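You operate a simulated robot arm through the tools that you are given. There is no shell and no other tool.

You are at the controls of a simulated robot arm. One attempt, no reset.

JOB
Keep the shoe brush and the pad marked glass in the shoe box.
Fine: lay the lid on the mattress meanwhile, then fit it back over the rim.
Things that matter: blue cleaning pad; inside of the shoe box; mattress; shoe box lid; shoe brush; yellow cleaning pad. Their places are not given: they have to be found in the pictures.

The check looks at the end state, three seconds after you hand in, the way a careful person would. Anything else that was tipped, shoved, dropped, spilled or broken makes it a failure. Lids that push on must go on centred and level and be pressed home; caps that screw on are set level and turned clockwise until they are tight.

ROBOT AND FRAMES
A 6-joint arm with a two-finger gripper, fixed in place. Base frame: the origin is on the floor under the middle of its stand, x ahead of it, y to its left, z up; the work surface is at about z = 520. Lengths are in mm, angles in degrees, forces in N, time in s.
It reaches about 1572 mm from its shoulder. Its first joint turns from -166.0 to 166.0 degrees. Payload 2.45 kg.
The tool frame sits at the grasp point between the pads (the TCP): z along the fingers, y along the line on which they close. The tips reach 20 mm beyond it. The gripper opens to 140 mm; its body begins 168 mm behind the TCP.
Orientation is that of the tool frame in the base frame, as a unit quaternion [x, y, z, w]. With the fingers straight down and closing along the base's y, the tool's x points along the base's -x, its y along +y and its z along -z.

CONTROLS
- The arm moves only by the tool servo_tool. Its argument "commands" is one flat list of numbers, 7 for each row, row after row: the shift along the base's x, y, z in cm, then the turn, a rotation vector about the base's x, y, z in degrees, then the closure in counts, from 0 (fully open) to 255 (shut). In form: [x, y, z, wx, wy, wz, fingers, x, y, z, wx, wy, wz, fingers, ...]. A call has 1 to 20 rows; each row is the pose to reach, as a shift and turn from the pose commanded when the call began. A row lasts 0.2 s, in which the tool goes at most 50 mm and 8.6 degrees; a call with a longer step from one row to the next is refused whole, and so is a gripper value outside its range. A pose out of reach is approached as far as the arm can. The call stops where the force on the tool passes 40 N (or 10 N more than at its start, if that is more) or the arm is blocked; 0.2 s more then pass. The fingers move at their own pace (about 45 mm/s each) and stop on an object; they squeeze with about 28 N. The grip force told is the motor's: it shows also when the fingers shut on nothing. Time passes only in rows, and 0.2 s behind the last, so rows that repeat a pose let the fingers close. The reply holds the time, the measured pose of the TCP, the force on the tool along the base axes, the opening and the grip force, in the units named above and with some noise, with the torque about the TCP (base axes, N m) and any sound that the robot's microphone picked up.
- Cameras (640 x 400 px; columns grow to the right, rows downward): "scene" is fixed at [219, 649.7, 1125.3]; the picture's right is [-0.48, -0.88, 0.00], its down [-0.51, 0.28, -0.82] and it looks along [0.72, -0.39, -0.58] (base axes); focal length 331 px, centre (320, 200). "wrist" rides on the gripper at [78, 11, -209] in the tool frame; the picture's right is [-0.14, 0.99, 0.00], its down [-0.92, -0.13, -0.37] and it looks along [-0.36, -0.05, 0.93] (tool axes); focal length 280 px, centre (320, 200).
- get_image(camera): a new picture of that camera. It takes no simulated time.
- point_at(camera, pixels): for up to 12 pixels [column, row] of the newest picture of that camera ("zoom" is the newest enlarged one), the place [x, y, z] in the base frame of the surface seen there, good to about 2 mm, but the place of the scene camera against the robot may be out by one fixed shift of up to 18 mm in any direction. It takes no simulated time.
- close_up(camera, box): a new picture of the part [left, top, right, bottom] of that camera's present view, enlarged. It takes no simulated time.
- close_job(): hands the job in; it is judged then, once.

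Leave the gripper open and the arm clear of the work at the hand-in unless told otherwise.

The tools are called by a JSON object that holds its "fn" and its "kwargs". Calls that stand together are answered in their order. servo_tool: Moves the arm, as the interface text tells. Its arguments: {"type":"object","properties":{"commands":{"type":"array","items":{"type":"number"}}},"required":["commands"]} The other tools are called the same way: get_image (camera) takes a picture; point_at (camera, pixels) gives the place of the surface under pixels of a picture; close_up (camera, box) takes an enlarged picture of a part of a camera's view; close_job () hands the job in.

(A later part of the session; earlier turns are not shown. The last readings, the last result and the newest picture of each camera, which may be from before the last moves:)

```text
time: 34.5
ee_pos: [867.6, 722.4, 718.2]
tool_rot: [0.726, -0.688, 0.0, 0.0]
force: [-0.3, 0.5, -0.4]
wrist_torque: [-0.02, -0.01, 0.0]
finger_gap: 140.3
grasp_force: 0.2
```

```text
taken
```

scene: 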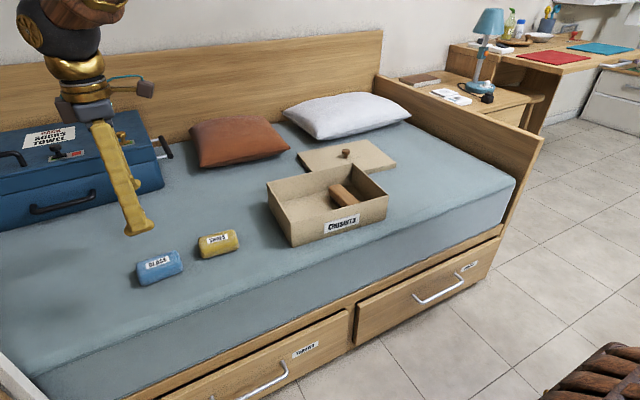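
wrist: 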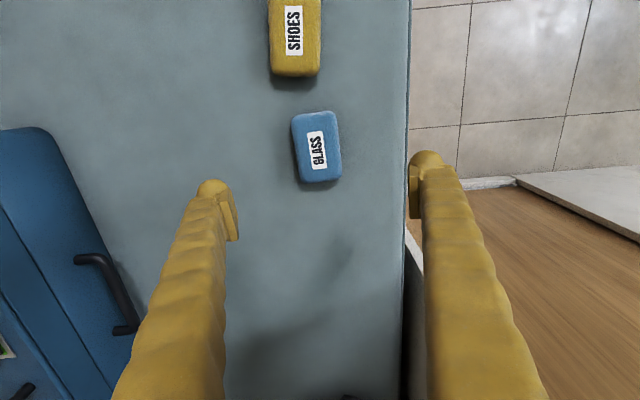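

The tool is turned and the pad shows at (317,147). I re-measure its centre and edges from this view.

{"fn": "point_at", "kwargs": {"camera": "wrist", "pixels": [[317, 147], [294, 147], [340, 147], [315, 114], [319, 180], [296, 118], [331, 114], [338, 174], [303, 180], [200, 300], [150, 330], [121, 330]]}}

{"fn": "close_up", "kwargs": {"camera": "wrist", "box": [270, 90, 370, 200]}}

```text
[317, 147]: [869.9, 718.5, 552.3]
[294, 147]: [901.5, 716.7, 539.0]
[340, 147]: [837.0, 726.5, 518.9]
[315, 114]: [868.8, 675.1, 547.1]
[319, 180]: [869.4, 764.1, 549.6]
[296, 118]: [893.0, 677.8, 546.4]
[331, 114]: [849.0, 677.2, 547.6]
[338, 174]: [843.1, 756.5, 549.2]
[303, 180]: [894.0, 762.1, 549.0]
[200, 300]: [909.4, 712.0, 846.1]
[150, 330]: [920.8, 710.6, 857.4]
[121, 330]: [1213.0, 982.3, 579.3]
```

```text
3.64 times, centred on (320, 145) of wrist
```

zoom: 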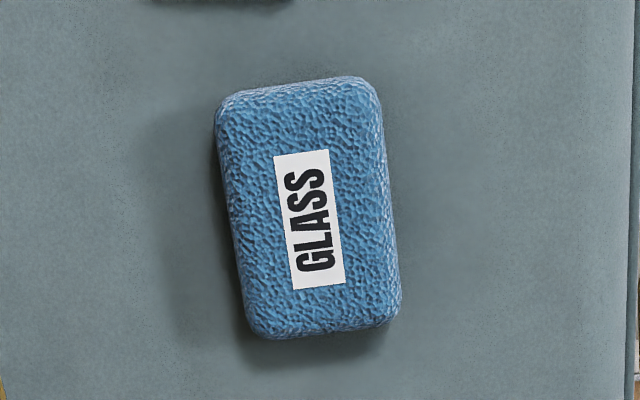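

The pad's centre is (869,720) and it is square to the fingers. I go down to TCP z≈544, tips about 5 mm above the mattress.

{"fn": "servo_tool", "kwargs": {"commands": [0.1, -0.2, -3, 0, 0, 0, 0, 0.1, -0.2, -7, 0, 0, 0, 0, 0.1, -0.2, -11, 0, 0, 0, 0, 0.1, -0.2, -14, 0, 0, 0, 0, 0.1, -0.2, -16, 0, 0, 0, 0, 0.1, -0.2, -17, 0, 0, 0, 0, 0.1, -0.2, -17.3, 0, 0, 0, 0, 0.1, -0.2, -17.3, 0, 0, 0, 0]}}

{"fn": "get_image", "kwargs": {"camera": "wrist"}}

{"fn": "close_up", "kwargs": {"camera": "scene", "box": [80, 180, 260, 310]}}

```text
time: 36.2
ee_pos: [868.8, 719.7, 544.2]
tool_rot: [0.725, -0.689, 0.0, 0.0]
force: [-0.7, 0.3, 0.0]
wrist_torque: [-0.02, 0.03, 0.01]
finger_gap: 140.0
grasp_force: 0.0
```

```text
taken
```

wrist: 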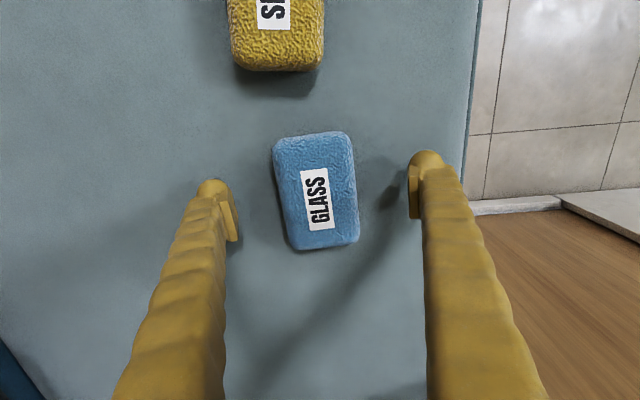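

```text
3.08 times, centred on (170, 245) of scene
```

zoom: 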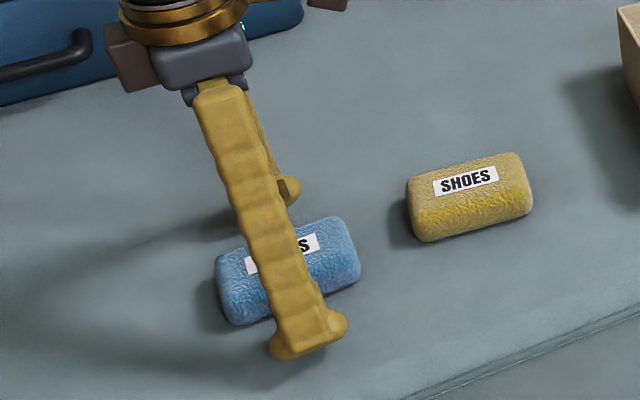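

The fingers sit either side of the blue pad and the yellow pad is well clear. Closing now.

{"fn": "servo_tool", "kwargs": {"commands": [0, 0, 0, 0, 0, 0, 255, 0, 0, 0, 0, 0, 0, 255, 0, 0, 0, 0, 0, 0, 255, 0, 0, 0, 0, 0, 0, 255, 0, 0, 0, 0, 0, 0, 255, 0, 0, 0, 0, 0, 0, 255, 0, 0, 0, 0, 0, 0, 255]}}

{"fn": "get_image", "kwargs": {"camera": "wrist"}}

```text
time: 37.9
ee_pos: [869.3, 719.9, 544.0]
tool_rot: [0.726, -0.688, 0.0, 0.0]
force: [-1.0, -0.2, 1.1]
wrist_torque: [0.02, 0.0, -0.01]
finger_gap: 60.6
grasp_force: 27.6
```

```text
taken
```

wrist: 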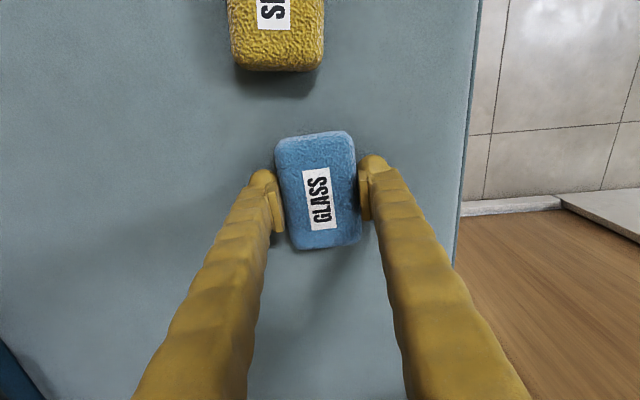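

The blue pad is held at 60.6 mm. I lift it 17 cm, then carry it right to above the box's left half (about (889,325)), turning −7.5° on the way to line up with the box.

{"fn": "servo_tool", "kwargs": {"commands": [0, 0, 1, 0, 0, 0, 255, 0, 0, 4, 0, 0, 0, 255, 0, 0, 8, 0, 0, 0, 255, 0, 0, 12, 0, 0, 0, 255, 0, 0, 15.5, 0, 0, 0, 255, 0, 0, 17, 0, 0, 0, 255, 0.2, -3, 17, 0, 0, -1, 255, 0.4, -7.5, 17, 0, 0, -2, 255, 0.7, -12, 17, 0, 0, -3, 255, 1.0, -16.5, 17, 0, 0, -4, 255, 1.3, -21, 17, 0, 0, -5, 255, 1.6, -25.5, 17, 0, 0, -6, 255, 1.8, -30, 17, 0, 0, -7, 255, 2.0, -34.5, 17, 0, 0, -7.5, 255, 2.0, -38, 17, 0, 0, -7.5, 255, 2.0, -39.5, 17, 0, 0, -7.5, 255, 2.0, -39.5, 17, 0, 0, -7.5, 255]}}

{"fn": "get_image", "kwargs": {"camera": "wrist"}}

{"fn": "get_image", "kwargs": {"camera": "scene"}}

```text
time: 41.5
ee_pos: [888.8, 324.4, 716.8]
tool_rot: [-0.679, 0.734, 0.001, 0.001]
force: [0.0, -1.0, -1.0]
wrist_torque: [-0.03, 0.02, -0.03]
finger_gap: 60.4
grasp_force: 27.4
```

```text
taken
```

wrist: 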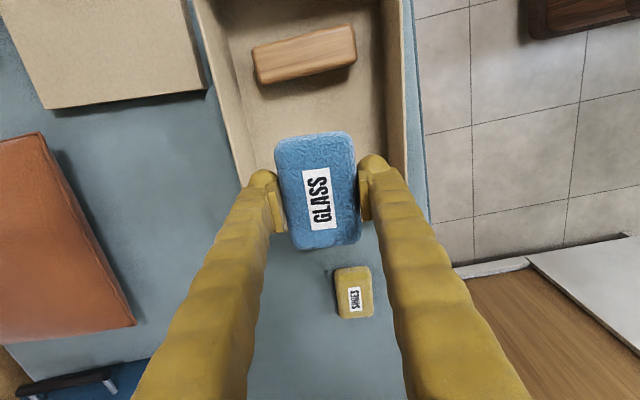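

```text
taken
```

scene: 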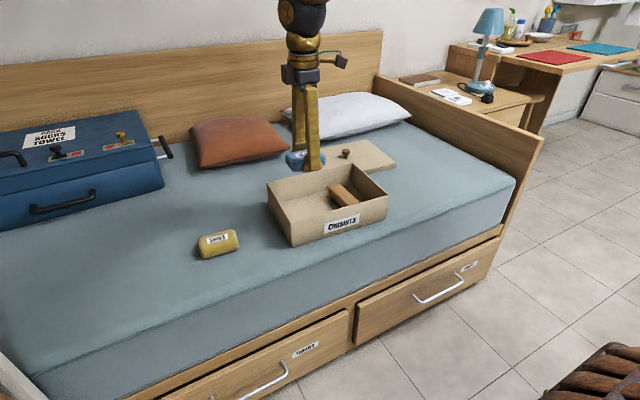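

The pad is held over the box's left half. I check the wall positions and brush in this view before lowering.

{"fn": "point_at", "kwargs": {"camera": "wrist", "pixels": [[197, 20], [405, 60], [382, 60], [238, 130], [400, 150], [300, 55], [318, 190], [280, 145], [350, 140], [358, 235], [293, 245], [290, 110]]}}

```text
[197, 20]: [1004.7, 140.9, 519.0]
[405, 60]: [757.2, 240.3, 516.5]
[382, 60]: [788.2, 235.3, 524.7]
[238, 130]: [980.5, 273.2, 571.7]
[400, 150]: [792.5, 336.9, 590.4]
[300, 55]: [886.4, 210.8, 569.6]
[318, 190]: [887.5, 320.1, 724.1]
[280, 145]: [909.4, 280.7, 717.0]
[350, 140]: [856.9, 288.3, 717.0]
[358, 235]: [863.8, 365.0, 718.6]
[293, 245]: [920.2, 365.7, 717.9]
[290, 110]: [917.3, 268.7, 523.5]
```

Everything agrees: the pad spans y≈277–370 and the brush is around y=210, with room either side. I lower into the box to just above the floor.

{"fn": "servo_tool", "kwargs": {"commands": [0, 0, -3, 0, 0, 0, 255, 0, 0, -6.5, 0, 0, 0, 255, 0, 0, -10, 0, 0, 0, 255, 0, 0, -12.5, 0, 0, 0, 255, 0, 0, -14.5, 0, 0, 0, 255, 0, 0, -15.5, 0, 0, 0, 255, 0, 0, -16.0, 0, 0, 0, 255, 0, 0, -16.0, 0, 0, 0, 255]}}

{"fn": "get_image", "kwargs": {"camera": "wrist"}}

{"fn": "close_up", "kwargs": {"camera": "scene", "box": [250, 120, 410, 250]}}

```text
time: 43.2
ee_pos: [888.6, 326.1, 552.7]
tool_rot: [-0.679, 0.734, 0.0, 0.0]
force: [0.1, 0.0, -1.2]
wrist_torque: [0.02, 0.01, -0.02]
finger_gap: 60.9
grasp_force: 28.0
```

```text
taken
```

wrist: 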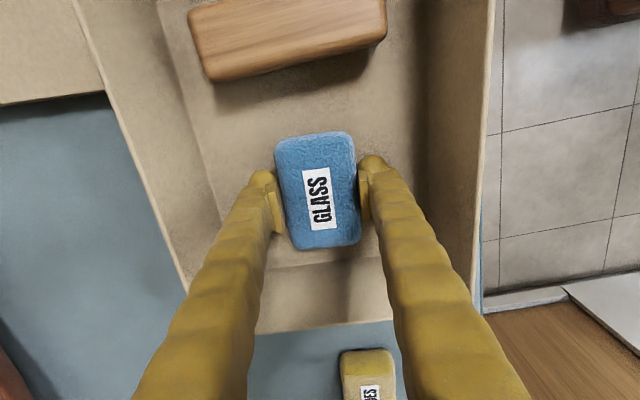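

```text
3.08 times, centred on (330, 185) of scene
```

zoom: 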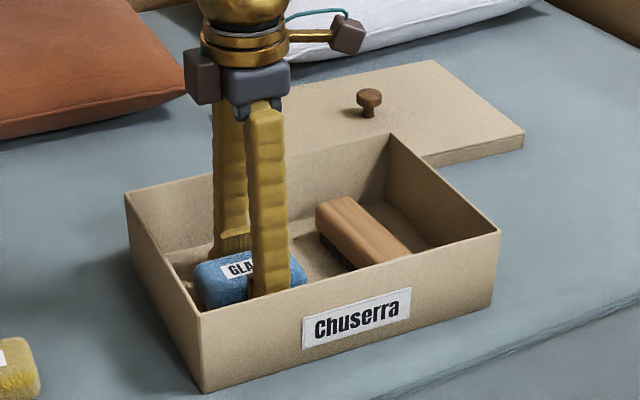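

The pad is in the box just over the floor. I lower a few millimetres in 1 mm steps, then open to about 95 mm.

{"fn": "servo_tool", "kwargs": {"commands": [0, 0, -0.1, 0, 0, 0, 255, 0, 0, -0.2, 0, 0, 0, 255, 0, 0, -0.3, 0, 0, 0, 255]}}

```text
time: 44.0
ee_pos: [888.6, 325.8, 551.4]
tool_rot: [-0.679, 0.735, 0.0, 0.0]
force: [0.5, 0.1, 0.0]
wrist_torque: [0.0, 0.01, -0.02]
finger_gap: 60.9
grasp_force: 28.4
```

The pad is at or nearly at the floor, so I release it.

{"fn": "servo_tool", "kwargs": {"commands": [0, 0, -0.1, 0, 0, 0, 255, 0, 0, -0.1, 0, 0, 0, 85, 0, 0, -0.1, 0, 0, 0, 85, 0, 0, -0.1, 0, 0, 0, 85, 0, 0, -0.1, 0, 0, 0, 85]}}

{"fn": "get_image", "kwargs": {"camera": "wrist"}}

```text
time: 45.2
ee_pos: [888.1, 325.2, 548.5]
tool_rot: [-0.679, 0.734, 0.001, 0.0]
force: [0.9, 0.2, -1.1]
wrist_torque: [0.01, 0.03, 0.0]
finger_gap: 93.5
grasp_force: 0.0
```

```text
taken
```

wrist: 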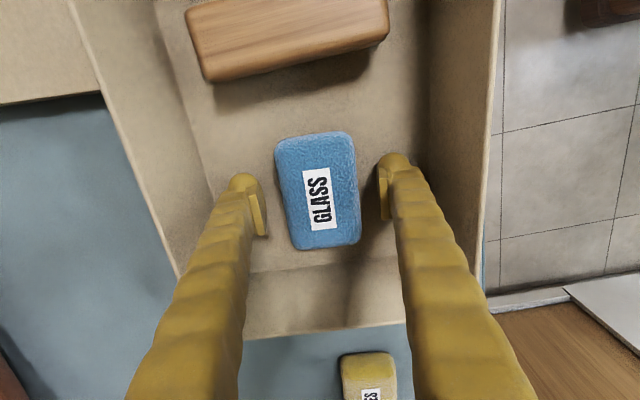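

The pad lies flat in the box, released. I raise straight up, then turn back −85.5° while moving to above the lid knob at (1106,60).

{"fn": "servo_tool", "kwargs": {"commands": [0, 0, 2, 0, 0, 0, 85, 0, 0, 6, 0, 0, 0, 85, 0, 0, 10, 0, 0, 0, 85, 0, 0, 14, 0, 0, 0, 85, 0, 0, 17, 0, 0, 0, 60, 2, -2.4, 17, 0, 0, -8, 40, 4, -4.8, 17, 0, 0, -16, 20, 6, -7.2, 17, 0, 0, -24, 0, 8, -9.6, 17, 0, 0, -32, 0, 10, -12, 17, 0, 0, -40, 0, 12, -14.4, 17, 0, 0, -48, 0, 14, -16.8, 17, 0, 0, -56, 0, 16, -19.2, 17, 0, 0, -64, 0, 18, -21.6, 17, 0, 0, -72, 0, 20, -24.4, 17, 0, 0, -80, 0, 21.7, -26.5, 17, 0, 0, -85.5, 0, 21.7, -26.5, 17, 0, 0, -85.5, 0]}}

{"fn": "get_image", "kwargs": {"camera": "wrist"}}

{"fn": "get_image", "kwargs": {"camera": "scene"}}

```text
time: 48.9
ee_pos: [1104.9, 59.8, 721.5]
tool_rot: [0.001, 1.0, 0.001, -0.001]
force: [-0.4, 0.4, -0.5]
wrist_torque: [0.01, 0.01, 0.01]
finger_gap: 140.2
grasp_force: 0.1
```

```text
taken
```

wrist: 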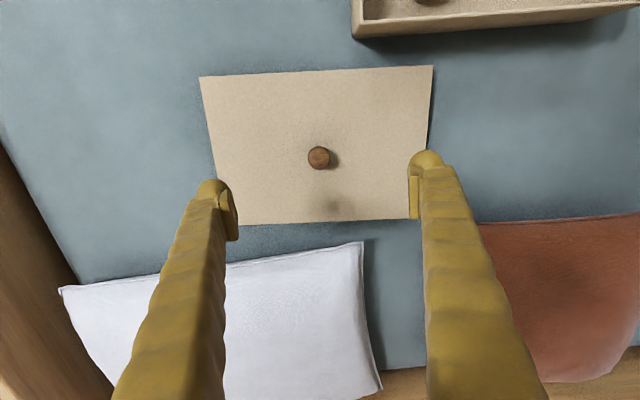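

```text
taken
```

scene: 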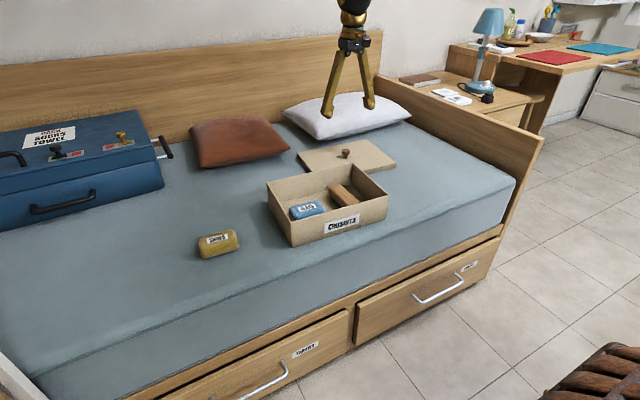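

Both items sit in the box, with the yellow pad untouched. I measure the knob again at (319,158) for an exact re-grasp.

{"fn": "point_at", "kwargs": {"camera": "wrist", "pixels": [[319, 157], [310, 158], [328, 158], [319, 148], [319, 167], [201, 78], [431, 67], [219, 223], [405, 218]]}}

{"fn": "close_up", "kwargs": {"camera": "scene", "box": [250, 120, 410, 250]}}

```text
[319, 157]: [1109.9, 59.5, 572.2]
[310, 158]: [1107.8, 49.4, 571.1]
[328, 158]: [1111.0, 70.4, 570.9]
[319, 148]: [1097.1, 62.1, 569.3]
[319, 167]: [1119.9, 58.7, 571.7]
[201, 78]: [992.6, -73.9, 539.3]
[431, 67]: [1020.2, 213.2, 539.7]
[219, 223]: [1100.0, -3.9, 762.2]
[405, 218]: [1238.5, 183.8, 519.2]
```

```text
3.08 times, centred on (330, 185) of scene
```

zoom: 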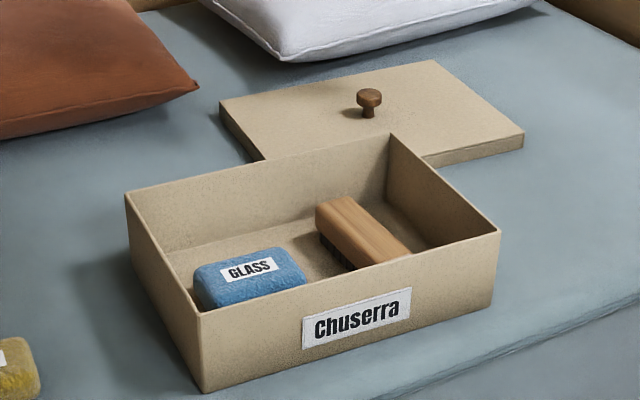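

The knob is at about (1107,60), right under the TCP. I descend to z≈568 with the fingers open.

{"fn": "servo_tool", "kwargs": {"commands": [0, 0, -3, 0, 0, 0, 0, 0, 0, -7, 0, 0, 0, 0, 0, 0, -11, 0, 0, 0, 0, 0, 0, -13.5, 0, 0, 0, 0, 0, 0, -14.8, 0, 0, 0, 0, 0, 0, -15.2, 0, 0, 0, 0, 0, 0, -15.2, 0, 0, 0, 0]}}

{"fn": "get_image", "kwargs": {"camera": "wrist"}}

```text
time: 50.5
ee_pos: [1105.3, 60.3, 566.4]
tool_rot: [-0.001, 1.0, 0.0, 0.0]
force: [0.7, 0.1, -0.3]
wrist_torque: [0.05, 0.0, 0.0]
finger_gap: 139.9
grasp_force: 0.0
```

```text
taken
```

wrist: 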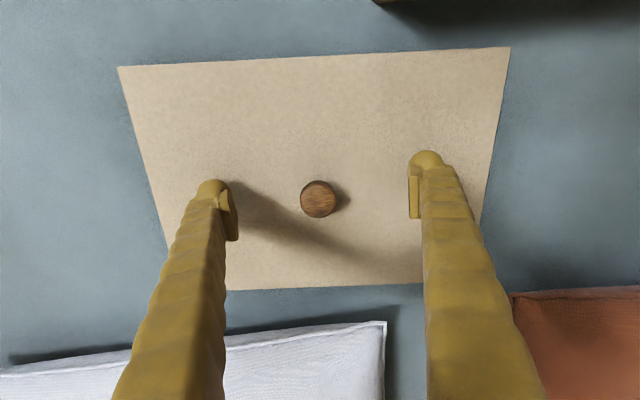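

The knob shows at (318,198), about 1.5 mm off the position it had when I let go, (320,197). I correct by −1.5 mm in y and +0.8 mm in x, then close.

{"fn": "servo_tool", "kwargs": {"commands": [0.08, -0.15, 0, 0, 0, 0, 0, 0.08, -0.15, 0, 0, 0, 0, 255, 0.08, -0.15, 0, 0, 0, 0, 255, 0.08, -0.15, 0, 0, 0, 0, 255, 0.08, -0.15, 0, 0, 0, 0, 255, 0.08, -0.15, 0, 0, 0, 0, 255, 0.08, -0.15, 0, 0, 0, 0, 255, 0.08, -0.15, 0, 0, 0, 0, 255, 0.08, -0.15, 0, 0, 0, 0, 255, 0.08, -0.15, 0, 0, 0, 0, 255]}}

{"fn": "get_image", "kwargs": {"camera": "wrist"}}

```text
time: 52.6
ee_pos: [1105.7, 58.5, 566.3]
tool_rot: [-0.001, 1.0, 0.0, 0.0]
force: [0.9, 0.1, -0.6]
wrist_torque: [-0.01, 0.01, -0.01]
finger_gap: 25.5
grasp_force: 27.6
```

```text
taken
```

wrist: 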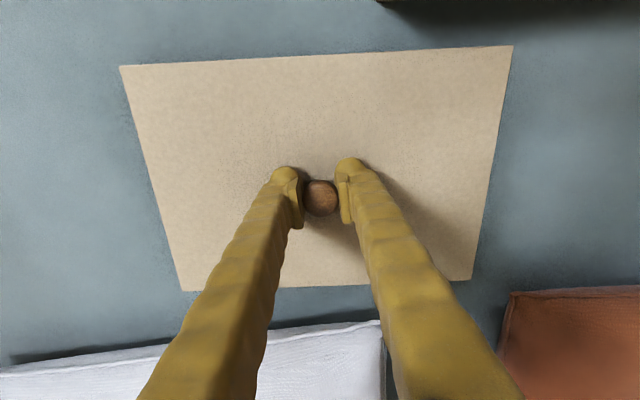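

The knob is held. The lid looks about 1° more turned than when it sat on the box, which I'll correct before fitting. First I lift it 18 cm slowly.

{"fn": "servo_tool", "kwargs": {"commands": [0, 0, 0.3, 0, 0, 0, 255, 0, 0, 1, 0, 0, 0, 255, 0, 0, 3, 0, 0, 0, 255, 0, 0, 6, 0, 0, 0, 255, 0, 0, 9, 0, 0, 0, 255, 0, 0, 12, 0, 0, 0, 255, 0, 0, 15, 0, 0, 0, 255, 0, 0, 17, 0, 0, 0, 255, 0, 0, 18, 0, 0, 0, 255, 0, 0, 18, 0, 0, 0, 255]}}

{"fn": "get_image", "kwargs": {"camera": "wrist"}}

{"fn": "close_up", "kwargs": {"camera": "wrist", "box": [100, 30, 180, 80]}}

{"fn": "close_up", "kwargs": {"camera": "wrist", "box": [460, 30, 540, 80]}}

{"fn": "close_up", "kwargs": {"camera": "wrist", "box": [440, 250, 520, 300]}}

{"fn": "close_up", "kwargs": {"camera": "wrist", "box": [160, 260, 240, 310]}}

```text
time: 54.9
ee_pos: [1105.5, 58.8, 746.9]
tool_rot: [0.0, 1.0, -0.001, 0.0]
force: [-0.3, -0.1, -0.2]
wrist_torque: [0.04, -0.02, 0.01]
finger_gap: 25.5
grasp_force: 27.7
```

```text
taken
```

wrist: 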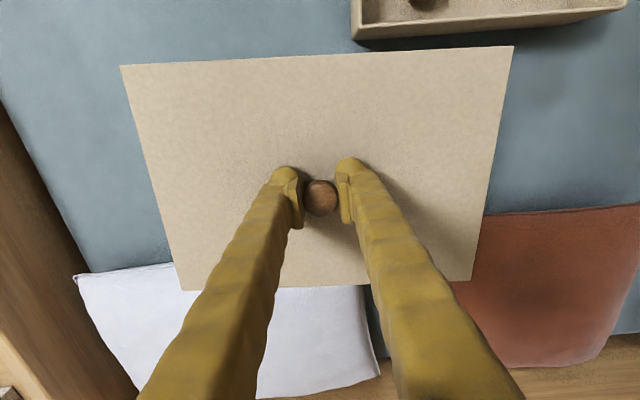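

```text
8.00 times, centred on (140, 55) of wrist
```

zoom: 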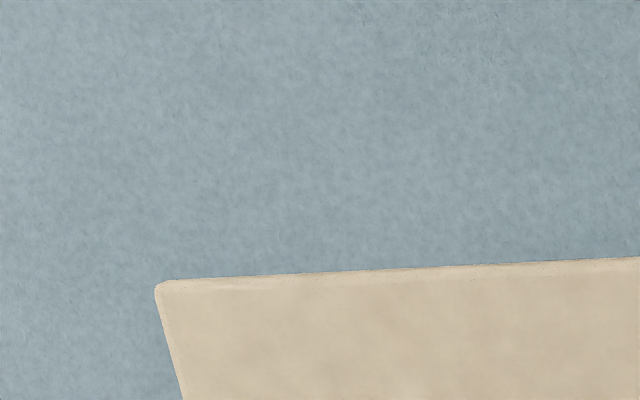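

```text
8.00 times, centred on (500, 55) of wrist
```

zoom: 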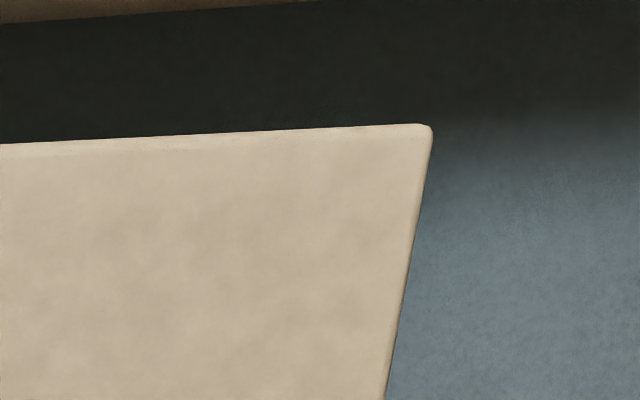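

```text
8.00 times, centred on (480, 275) of wrist
```

zoom: 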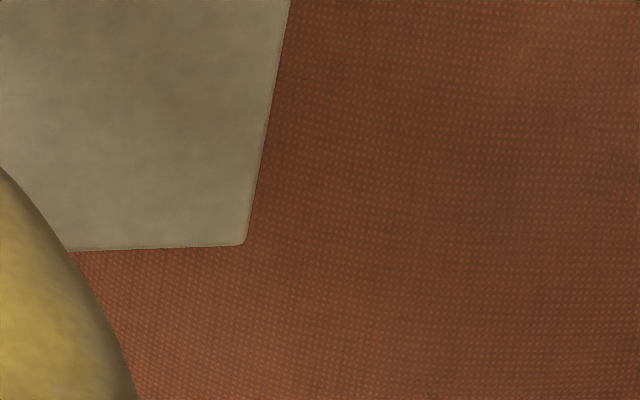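

```text
8.00 times, centred on (200, 285) of wrist
```

zoom: 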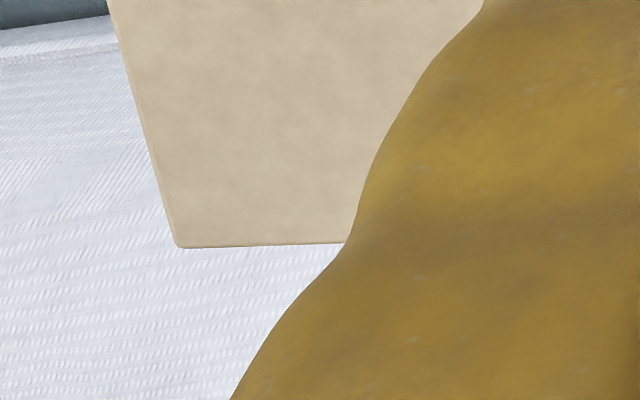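

The lid's corners in the wrist picture are now (119.5,65), (514,45.5), (470.6,280.6) and (182,291), against (119,70), (510,41), (475,275) and (187,292) when it sat on the box. So it has turned about 1.2° in the grip. I'll measure the box rim direction accurately from the scene.

{"fn": "close_up", "kwargs": {"camera": "scene", "box": [250, 150, 410, 250]}}

{"fn": "point_at", "kwargs": {"camera": "wrist", "pixels": [[125, 67], [180, 64], [260, 60], [340, 56], [420, 52], [508, 48], [135, 110], [165, 220], [508, 80], [480, 230], [466, 279], [187, 288]]}}

```text
4.00 times, centred on (330, 200) of scene
```

zoom: 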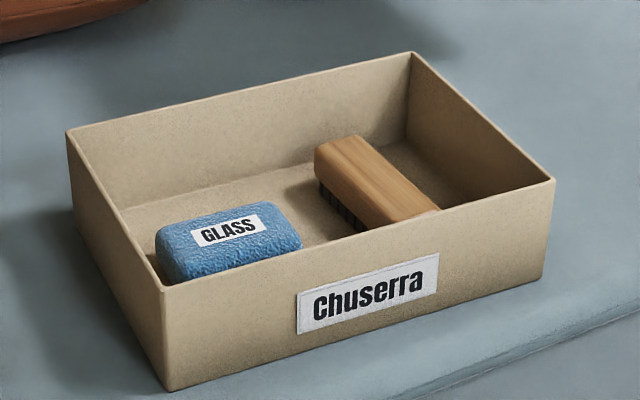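

```text
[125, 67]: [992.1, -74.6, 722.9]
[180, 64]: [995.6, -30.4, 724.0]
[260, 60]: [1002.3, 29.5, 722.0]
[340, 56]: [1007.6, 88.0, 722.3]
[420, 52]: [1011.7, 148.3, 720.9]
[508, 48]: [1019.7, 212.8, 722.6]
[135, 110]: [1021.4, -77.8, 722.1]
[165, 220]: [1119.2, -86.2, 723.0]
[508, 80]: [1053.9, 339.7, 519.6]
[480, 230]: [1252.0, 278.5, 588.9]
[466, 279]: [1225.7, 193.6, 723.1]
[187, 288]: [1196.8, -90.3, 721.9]
```

The lid front edge now lies at −5.5°. I sample the box's outer front and left walls in the enlarged scene picture to get the box's angle.

{"fn": "point_at", "kwargs": {"camera": "zoom", "pixels": [[175, 300], [185, 360], [220, 290], [280, 280], [280, 330], [460, 230], [460, 280], [500, 215], [540, 200], [535, 265], [545, 230], [200, 330]]}}

{"fn": "point_at", "kwargs": {"camera": "zoom", "pixels": [[78, 165], [85, 220], [100, 195], [120, 235], [140, 275], [155, 300], [130, 330], [155, 360], [69, 131], [412, 53], [553, 180], [163, 286]]}}

```text
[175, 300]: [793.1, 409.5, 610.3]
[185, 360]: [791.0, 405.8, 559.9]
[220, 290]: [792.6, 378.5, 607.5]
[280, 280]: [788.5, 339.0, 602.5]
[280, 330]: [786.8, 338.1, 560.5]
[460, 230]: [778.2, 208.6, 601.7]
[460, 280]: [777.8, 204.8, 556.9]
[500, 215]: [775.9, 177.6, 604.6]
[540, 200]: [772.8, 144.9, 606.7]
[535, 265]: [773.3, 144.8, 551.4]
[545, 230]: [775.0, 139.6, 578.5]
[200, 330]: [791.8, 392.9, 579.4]
```

```text
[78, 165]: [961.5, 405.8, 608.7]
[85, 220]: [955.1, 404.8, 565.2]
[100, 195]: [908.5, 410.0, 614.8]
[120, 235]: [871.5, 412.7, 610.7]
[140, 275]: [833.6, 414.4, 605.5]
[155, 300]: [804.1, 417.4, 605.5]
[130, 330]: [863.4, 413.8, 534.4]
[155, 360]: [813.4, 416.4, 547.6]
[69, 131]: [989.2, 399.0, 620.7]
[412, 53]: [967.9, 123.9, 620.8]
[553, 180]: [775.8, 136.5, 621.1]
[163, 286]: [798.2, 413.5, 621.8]
```

The box walls lie at −4.2°, so the lid needs a turn of about +1.25°. My averaged readings put the original grasp at (881.2,270.2) and the present one at (1106.1,58.4), so I shift −224.9 mm in x and +211.8 mm in y at this height and turn +1.25°.

{"fn": "servo_tool", "kwargs": {"commands": [-1, 1, 0, 0, 0, 0, 255, -3, 3, 0, 0, 0, 0.2, 255, -5.5, 5.3, 0, 0, 0, 0.4, 255, -8, 7.7, 0, 0, 0, 0.6, 255, -10.5, 10, 0, 0, 0, 0.8, 255, -13, 12.4, 0, 0, 0, 1.0, 255, -15.5, 14.7, 0, 0, 0, 1.1, 255, -18, 17, 0, 0, 0, 1.2, 255, -20.5, 19.2, 0, 0, 0, 1.25, 255, -22, 20.8, 0, 0, 0, 1.25, 255, -22.49, 21.18, 0, 0, 0, 1.25, 255, -22.49, 21.18, 0, 0, 0, 1.25, 255, -22.49, 21.18, 0, 0, 0, 1.25, 255]}}

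{"fn": "get_image", "kwargs": {"camera": "wrist"}}

{"fn": "get_image", "kwargs": {"camera": "scene"}}

{"fn": "close_up", "kwargs": {"camera": "scene", "box": [240, 110, 420, 260]}}

```text
time: 57.6
ee_pos: [880.6, 269.7, 749.0]
tool_rot: [-0.009, 1.0, -0.001, 0.0]
force: [0.4, -0.3, -1.2]
wrist_torque: [0.0, -0.01, -0.01]
finger_gap: 25.4
grasp_force: 28.1
```

```text
taken
```

wrist: 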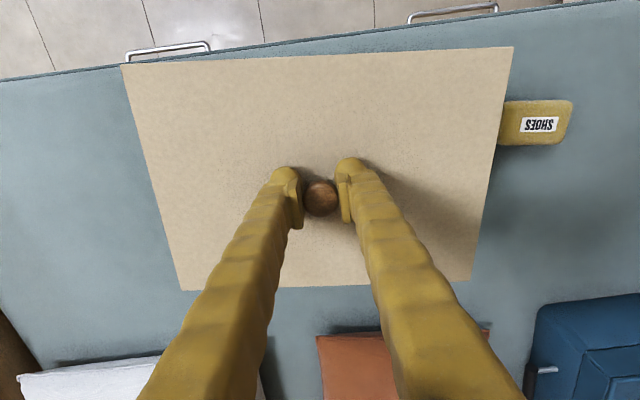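

```text
taken
```

scene: 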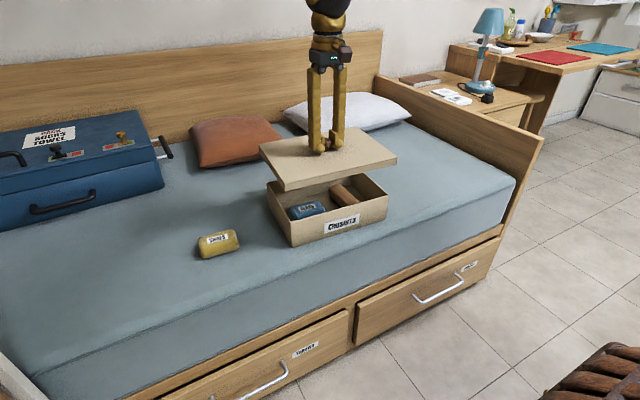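

```text
2.67 times, centred on (330, 185) of scene
```

zoom: 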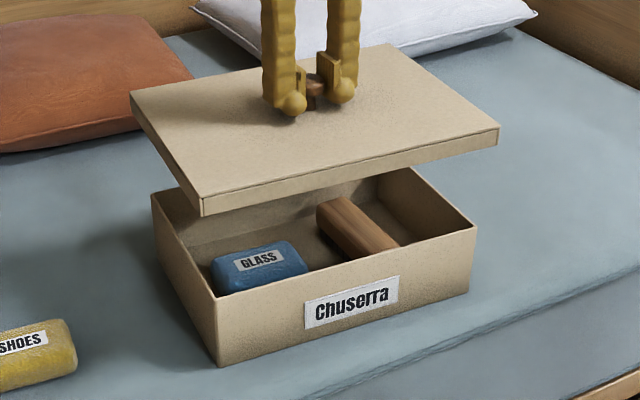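

The lid hovers over the box and looks parallel. I lower it until the skirt is about 12 mm above the rim (TCP z≈664) and check alignment on all visible sides.

{"fn": "servo_tool", "kwargs": {"commands": [0, 0, -2, 0, 0, 0, 255, 0, 0, -4.5, 0, 0, 0, 255, 0, 0, -6.5, 0, 0, 0, 255, 0, 0, -7.8, 0, 0, 0, 255, 0, 0, -8.4, 0, 0, 0, 255, 0, 0, -8.4, 0, 0, 0, 255]}}

{"fn": "close_up", "kwargs": {"camera": "scene", "box": [250, 140, 410, 250]}}

{"fn": "close_up", "kwargs": {"camera": "scene", "box": [255, 170, 325, 250]}}

{"fn": "close_up", "kwargs": {"camera": "scene", "box": [340, 160, 410, 240]}}

```text
time: 59.0
ee_pos: [881.2, 270.8, 664.0]
tool_rot: [-0.01, 1.0, 0.001, 0.0]
force: [-0.4, 0.0, -0.9]
wrist_torque: [0.05, 0.01, -0.02]
finger_gap: 26.0
grasp_force: 28.1
```

```text
3.64 times, centred on (330, 195) of scene
```

zoom: 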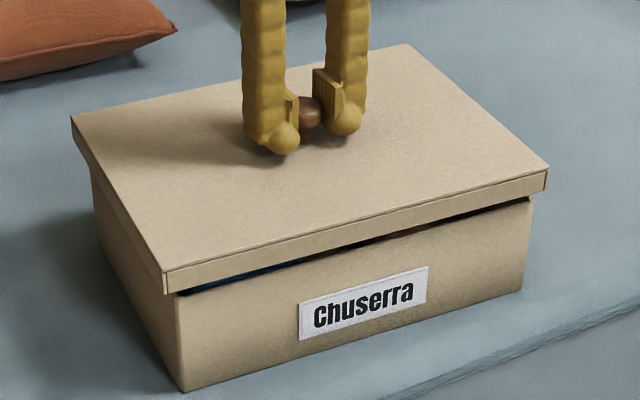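

```text
5.00 times, centred on (290, 210) of scene
```

zoom: 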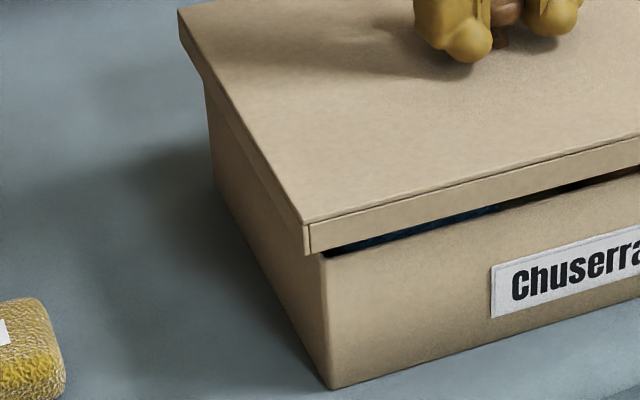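

```text
5.00 times, centred on (375, 200) of scene
```

zoom: 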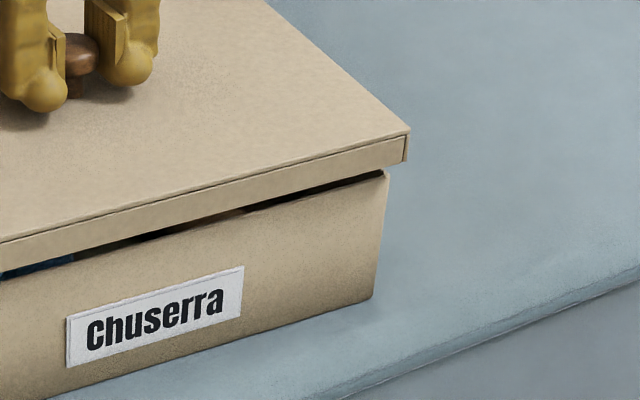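

I compare lid skirt and box wall positions in the scene frame, first from this right-hand enlargement, then from the left-hand one.

{"fn": "point_at", "kwargs": {"camera": "zoom", "pixels": [[50, 235], [150, 205], [250, 182], [300, 167], [350, 155], [395, 148], [60, 300], [200, 260], [290, 230], [340, 210], [375, 200], [360, 260]]}}

{"fn": "close_up", "kwargs": {"camera": "scene", "box": [255, 160, 325, 250]}}

{"fn": "point_at", "kwargs": {"camera": "zoom", "pixels": [[200, 110], [220, 145], [250, 190], [270, 220], [290, 250], [340, 275], [420, 255], [240, 230], [270, 290], [290, 330], [350, 320], [420, 300]]}}

```text
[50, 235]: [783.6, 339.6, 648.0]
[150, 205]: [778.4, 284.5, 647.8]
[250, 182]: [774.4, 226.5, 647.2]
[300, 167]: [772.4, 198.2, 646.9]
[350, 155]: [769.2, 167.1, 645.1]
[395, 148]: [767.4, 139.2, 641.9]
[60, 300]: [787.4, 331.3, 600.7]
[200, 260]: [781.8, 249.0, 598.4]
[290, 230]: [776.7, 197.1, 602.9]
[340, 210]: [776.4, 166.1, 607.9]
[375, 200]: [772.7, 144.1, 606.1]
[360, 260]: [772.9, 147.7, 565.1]
```

```text
4.44 times, centred on (290, 205) of scene
```

zoom: 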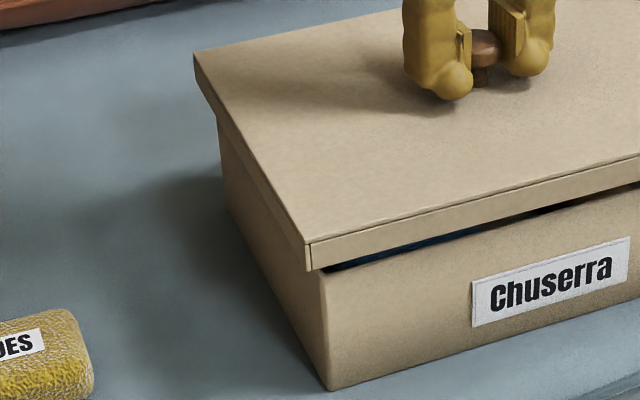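

```text
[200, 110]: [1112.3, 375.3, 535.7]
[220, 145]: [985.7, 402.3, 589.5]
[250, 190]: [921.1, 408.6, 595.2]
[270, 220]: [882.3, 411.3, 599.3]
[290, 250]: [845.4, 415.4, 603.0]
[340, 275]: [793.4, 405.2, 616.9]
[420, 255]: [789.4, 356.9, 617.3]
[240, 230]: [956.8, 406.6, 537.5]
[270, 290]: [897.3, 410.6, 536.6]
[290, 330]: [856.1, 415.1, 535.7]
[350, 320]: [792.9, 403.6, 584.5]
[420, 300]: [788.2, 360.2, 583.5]
```

The lid front skirt stands about 5.4 mm proud of the box front and is nearly parallel. I now check the left skirt against the left wall.

{"fn": "point_at", "kwargs": {"camera": "zoom", "pixels": [[201, 80], [212, 95], [225, 118], [240, 142], [255, 168], [270, 192], [285, 217], [300, 243], [305, 258], [196, 55], [309, 243], [640, 156]]}}

{"fn": "close_up", "kwargs": {"camera": "scene", "box": [260, 180, 300, 230]}}

```text
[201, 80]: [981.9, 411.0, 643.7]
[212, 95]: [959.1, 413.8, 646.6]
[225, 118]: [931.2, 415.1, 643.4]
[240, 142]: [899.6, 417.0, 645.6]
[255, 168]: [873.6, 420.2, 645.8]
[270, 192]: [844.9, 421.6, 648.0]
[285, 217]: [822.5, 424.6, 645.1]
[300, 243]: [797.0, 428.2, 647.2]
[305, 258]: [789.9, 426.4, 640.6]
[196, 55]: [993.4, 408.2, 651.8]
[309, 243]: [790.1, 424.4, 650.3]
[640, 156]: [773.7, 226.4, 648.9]
```

```text
8.00 times, centred on (280, 205) of scene
```

zoom: 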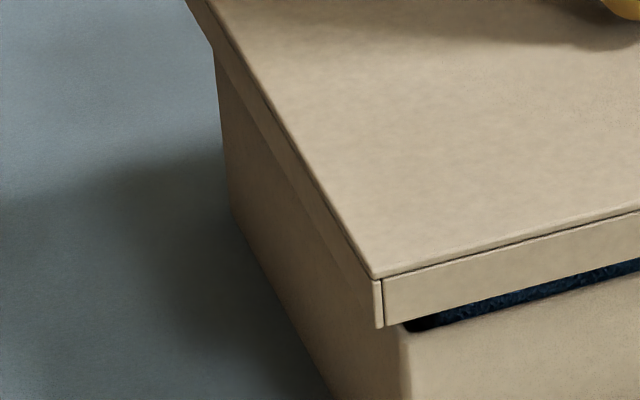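

The left skirt stands about 8 mm proud of the left wall. I check the right front corner to see whether the overhang is even.

{"fn": "close_up", "kwargs": {"camera": "scene", "box": [370, 180, 402, 220]}}

```text
10.00 times, centred on (386, 200) of scene
```

zoom: 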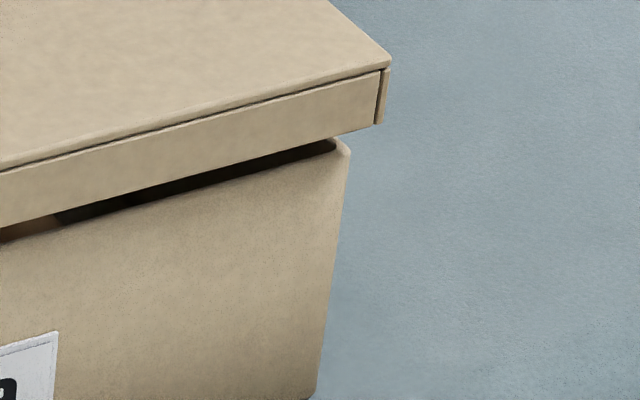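

{"fn": "point_at", "kwargs": {"camera": "zoom", "pixels": [[383, 95], [383, 115], [379, 110], [370, 110], [347, 165], [345, 185], [342, 200], [338, 230], [330, 290], [388, 66], [347, 150], [320, 360]]}}

```text
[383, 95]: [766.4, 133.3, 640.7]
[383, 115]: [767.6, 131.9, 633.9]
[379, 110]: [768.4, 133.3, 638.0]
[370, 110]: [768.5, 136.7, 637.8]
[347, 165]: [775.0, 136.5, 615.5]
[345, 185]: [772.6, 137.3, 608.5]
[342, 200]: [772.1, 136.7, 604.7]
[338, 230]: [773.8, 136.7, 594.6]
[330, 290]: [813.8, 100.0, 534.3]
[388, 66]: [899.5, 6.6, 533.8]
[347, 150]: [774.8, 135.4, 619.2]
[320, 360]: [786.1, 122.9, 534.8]
```

The overhang is about 8 mm on the left, 4.5 mm on the right and 5.4 mm at the front, and the lid is about 0.5° off. I correct by −1.7 mm in y, −0.8 mm in x and +0.5°, then re-check before lowering.

{"fn": "servo_tool", "kwargs": {"commands": [-0.04, -0.08, 0, 0, 0, 0.25, 255, -0.08, -0.17, 0, 0, 0, 0.5, 255, -0.08, -0.17, 0, 0, 0, 0.5, 255]}}

{"fn": "close_up", "kwargs": {"camera": "scene", "box": [370, 180, 402, 220]}}

{"fn": "point_at", "kwargs": {"camera": "zoom", "pixels": [[383, 95], [381, 115], [379, 110], [370, 110], [300, 120], [200, 145], [100, 170], [20, 190], [345, 185], [342, 200], [250, 220], [100, 260]]}}

{"fn": "close_up", "kwargs": {"camera": "scene", "box": [255, 160, 325, 250]}}

{"fn": "point_at", "kwargs": {"camera": "zoom", "pixels": [[212, 95], [225, 118], [240, 142], [255, 168], [270, 192], [285, 217], [300, 243], [340, 250], [420, 230], [500, 205], [580, 183], [290, 330]]}}

```text
time: 59.9
ee_pos: [879.8, 270.1, 664.2]
tool_rot: [-0.015, 1.0, 0.0, 0.0]
force: [0.3, -0.3, -1.3]
wrist_torque: [0.0, 0.0, -0.02]
finger_gap: 25.7
grasp_force: 27.4
```

```text
10.00 times, centred on (386, 200) of scene
```

zoom: 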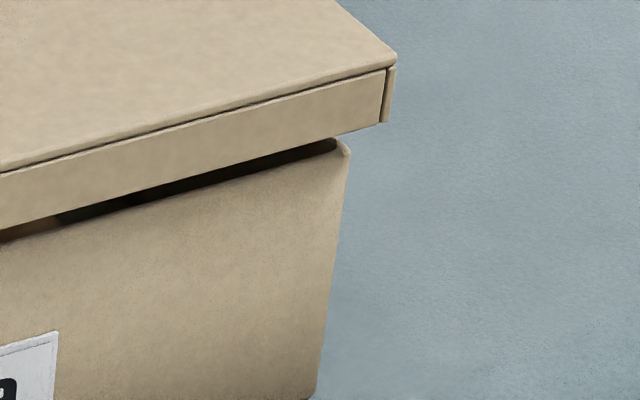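

```text
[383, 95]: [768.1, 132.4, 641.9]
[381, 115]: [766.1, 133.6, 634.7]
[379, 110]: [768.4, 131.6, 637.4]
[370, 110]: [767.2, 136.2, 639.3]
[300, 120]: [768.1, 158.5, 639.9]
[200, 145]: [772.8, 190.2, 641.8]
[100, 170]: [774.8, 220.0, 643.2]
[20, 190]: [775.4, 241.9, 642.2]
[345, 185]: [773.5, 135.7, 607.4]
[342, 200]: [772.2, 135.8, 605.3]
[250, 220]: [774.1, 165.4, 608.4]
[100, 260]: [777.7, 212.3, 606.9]
```

```text
4.44 times, centred on (290, 205) of scene
```

zoom: 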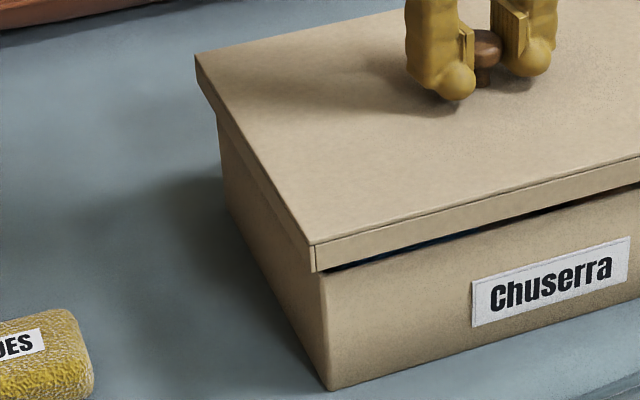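

```text
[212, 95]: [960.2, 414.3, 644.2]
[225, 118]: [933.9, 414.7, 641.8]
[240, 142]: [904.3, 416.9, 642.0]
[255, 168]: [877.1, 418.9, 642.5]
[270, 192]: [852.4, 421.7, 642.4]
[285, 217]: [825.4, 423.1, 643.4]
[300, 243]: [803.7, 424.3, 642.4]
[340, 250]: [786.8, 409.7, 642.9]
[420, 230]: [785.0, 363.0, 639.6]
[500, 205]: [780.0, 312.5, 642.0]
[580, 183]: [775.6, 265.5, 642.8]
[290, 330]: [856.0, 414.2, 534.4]
```

The skirt is now parallel to the box (4.17°), with the overhang roughly even. I nudge −0.6 mm in y and lower to where the skirt just starts over the rim, watching the force.

{"fn": "servo_tool", "kwargs": {"commands": [0, -0.06, -0.2, 0, 0, 0, 255, 0, -0.06, -0.4, 0, 0, 0, 255, 0, -0.06, -0.6, 0, 0, 0, 255, 0, -0.06, -0.8, 0, 0, 0, 255, 0, -0.06, -1.0, 0, 0, 0, 255, 0, -0.06, -1.2, 0, 0, 0, 255, 0, -0.06, -1.4, 0, 0, 0, 255, 0, -0.06, -1.6, 0, 0, 0, 255, 0, -0.06, -1.6, 0, 0, 0, 255]}}

{"fn": "close_up", "kwargs": {"camera": "scene", "box": [250, 140, 410, 250]}}

{"fn": "get_image", "kwargs": {"camera": "wrist"}}

```text
time: 61.9
ee_pos: [880.3, 267.6, 649.8]
tool_rot: [-0.016, 1.0, 0.0, 0.0]
force: [-0.5, -0.7, -0.7]
wrist_torque: [-0.02, 0.0, -0.02]
finger_gap: 26.3
grasp_force: 28.4
```

```text
3.64 times, centred on (330, 195) of scene
```

zoom: 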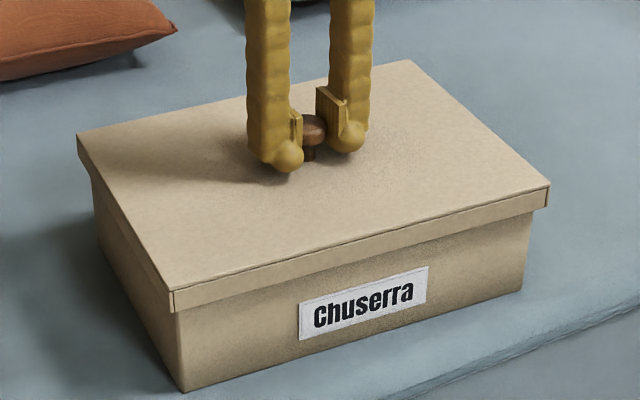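

```text
taken
```

wrist: 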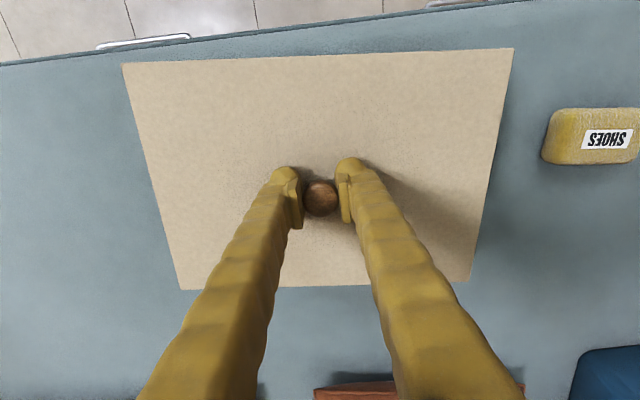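

The skirt edge now overlaps the rim with no force at all (−0.7 N). I continue down in 2 mm steps towards the seated height of about 634.

{"fn": "servo_tool", "kwargs": {"commands": [0, 0, -0.2, 0, 0, 0, 255, 0, 0, -0.4, 0, 0, 0, 255, 0, 0, -0.6, 0, 0, 0, 255, 0, 0, -0.8, 0, 0, 0, 255, 0, 0, -1.0, 0, 0, 0, 255, 0, 0, -1.0, 0, 0, 0, 255]}}

{"fn": "close_up", "kwargs": {"camera": "scene", "box": [250, 140, 410, 250]}}

```text
time: 63.2
ee_pos: [880.4, 267.0, 638.9]
tool_rot: [-0.015, 1.0, 0.0, 0.0]
force: [0.4, -0.3, -0.7]
wrist_torque: [0.0, -0.03, 0.0]
finger_gap: 25.9
grasp_force: 28.4
```

```text
3.64 times, centred on (330, 195) of scene
```

zoom: 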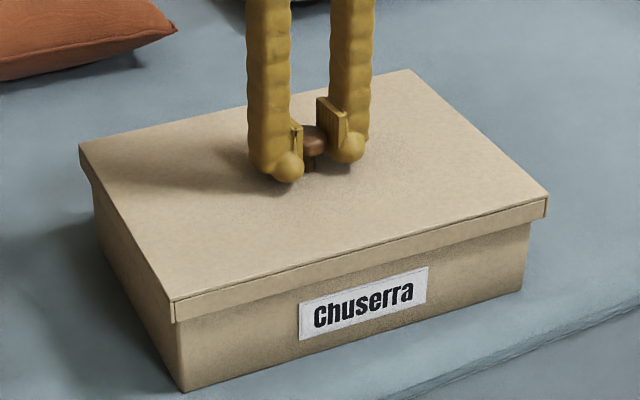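

The lid is sliding over the rim without resistance. I finish with 1 mm steps until it bottoms out on the rim.

{"fn": "servo_tool", "kwargs": {"commands": [0, 0, -0.1, 0, 0, 0, 255, 0, 0, -0.2, 0, 0, 0, 255, 0, 0, -0.3, 0, 0, 0, 255, 0, 0, -0.4, 0, 0, 0, 255, 0, 0, -0.5, 0, 0, 0, 255, 0, 0, -0.6, 0, 0, 0, 255]}}

{"fn": "close_up", "kwargs": {"camera": "scene", "box": [250, 140, 410, 250]}}

{"fn": "get_image", "kwargs": {"camera": "wrist"}}

```text
time: 64.7
ee_pos: [880.3, 268.3, 634.2]
tool_rot: [-0.016, 1.0, 0.0, 0.001]
force: [-7.5, -1.2, 38.5]
wrist_torque: [0.0, 0.05, 0.05]
finger_gap: 26.0
grasp_force: 28.4
```

```text
3.64 times, centred on (330, 195) of scene
```

zoom: 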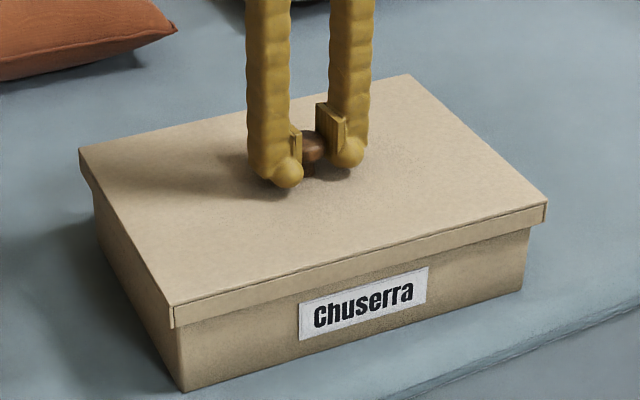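

```text
taken
```

wrist: 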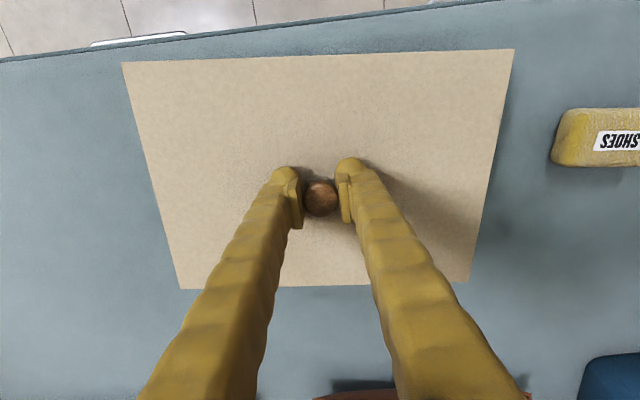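

The lid has bottomed out at z≈634 with 38.5 N pressing down. I check that its top is level at the original height of about 608.

{"fn": "point_at", "kwargs": {"camera": "wrist", "pixels": [[125, 66], [509, 52], [466, 278], [186, 285], [320, 70], [200, 120], [440, 120], [320, 130], [170, 240], [480, 210], [130, 90], [500, 100]]}}

```text
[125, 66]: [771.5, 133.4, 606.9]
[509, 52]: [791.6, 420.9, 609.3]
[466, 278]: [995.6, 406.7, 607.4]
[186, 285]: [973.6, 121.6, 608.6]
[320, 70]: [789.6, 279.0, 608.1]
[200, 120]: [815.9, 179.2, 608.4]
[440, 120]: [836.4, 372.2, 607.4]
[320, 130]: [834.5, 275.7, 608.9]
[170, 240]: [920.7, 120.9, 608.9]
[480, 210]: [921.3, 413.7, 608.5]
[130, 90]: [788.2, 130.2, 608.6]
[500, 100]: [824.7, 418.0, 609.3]
```

The lid top reads 607–609 everywhere, level and at its original height. I ease the downward push by 1 mm and open the fingers.

{"fn": "servo_tool", "kwargs": {"commands": [0, 0, 0.1, 0, 0, 0, 255]}}

```text
time: 65.0
ee_pos: [881.3, 268.5, 635.0]
tool_rot: [-0.015, 1.0, -0.001, 0.001]
force: [-0.8, -5.0, 33.7]
wrist_torque: [0.0, -0.24, 0.02]
finger_gap: 25.7
grasp_force: 28.2
```

The force is still 34 N, so I ease up another millimetre.

{"fn": "servo_tool", "kwargs": {"commands": [0, 0, 0.05, 0, 0, 0, 255, 0, 0, 0.1, 0, 0, 0, 255]}}

```text
time: 65.7
ee_pos: [880.8, 267.6, 634.4]
tool_rot: [-0.015, 1.0, 0.0, 0.001]
force: [6.7, 10.0, 23.2]
wrist_torque: [0.13, -0.26, 0.06]
finger_gap: 26.0
grasp_force: 28.0
```

It is falling at about 10 N per millimetre. I ease up 1.5 mm more to be nearly neutral.

{"fn": "servo_tool", "kwargs": {"commands": [0, 0, 0.08, 0, 0, 0, 255, 0, 0, 0.15, 0, 0, 0, 255]}}

{"fn": "get_image", "kwargs": {"camera": "wrist"}}

```text
time: 66.2
ee_pos: [880.0, 267.0, 635.0]
tool_rot: [-0.014, 1.0, -0.001, -0.001]
force: [0.4, 0.6, -0.6]
wrist_torque: [0.0, 0.01, -0.01]
finger_gap: 26.2
grasp_force: 27.8
```

```text
taken
```

wrist: 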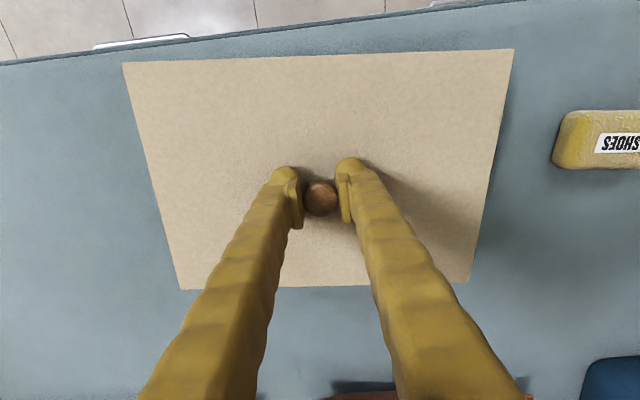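

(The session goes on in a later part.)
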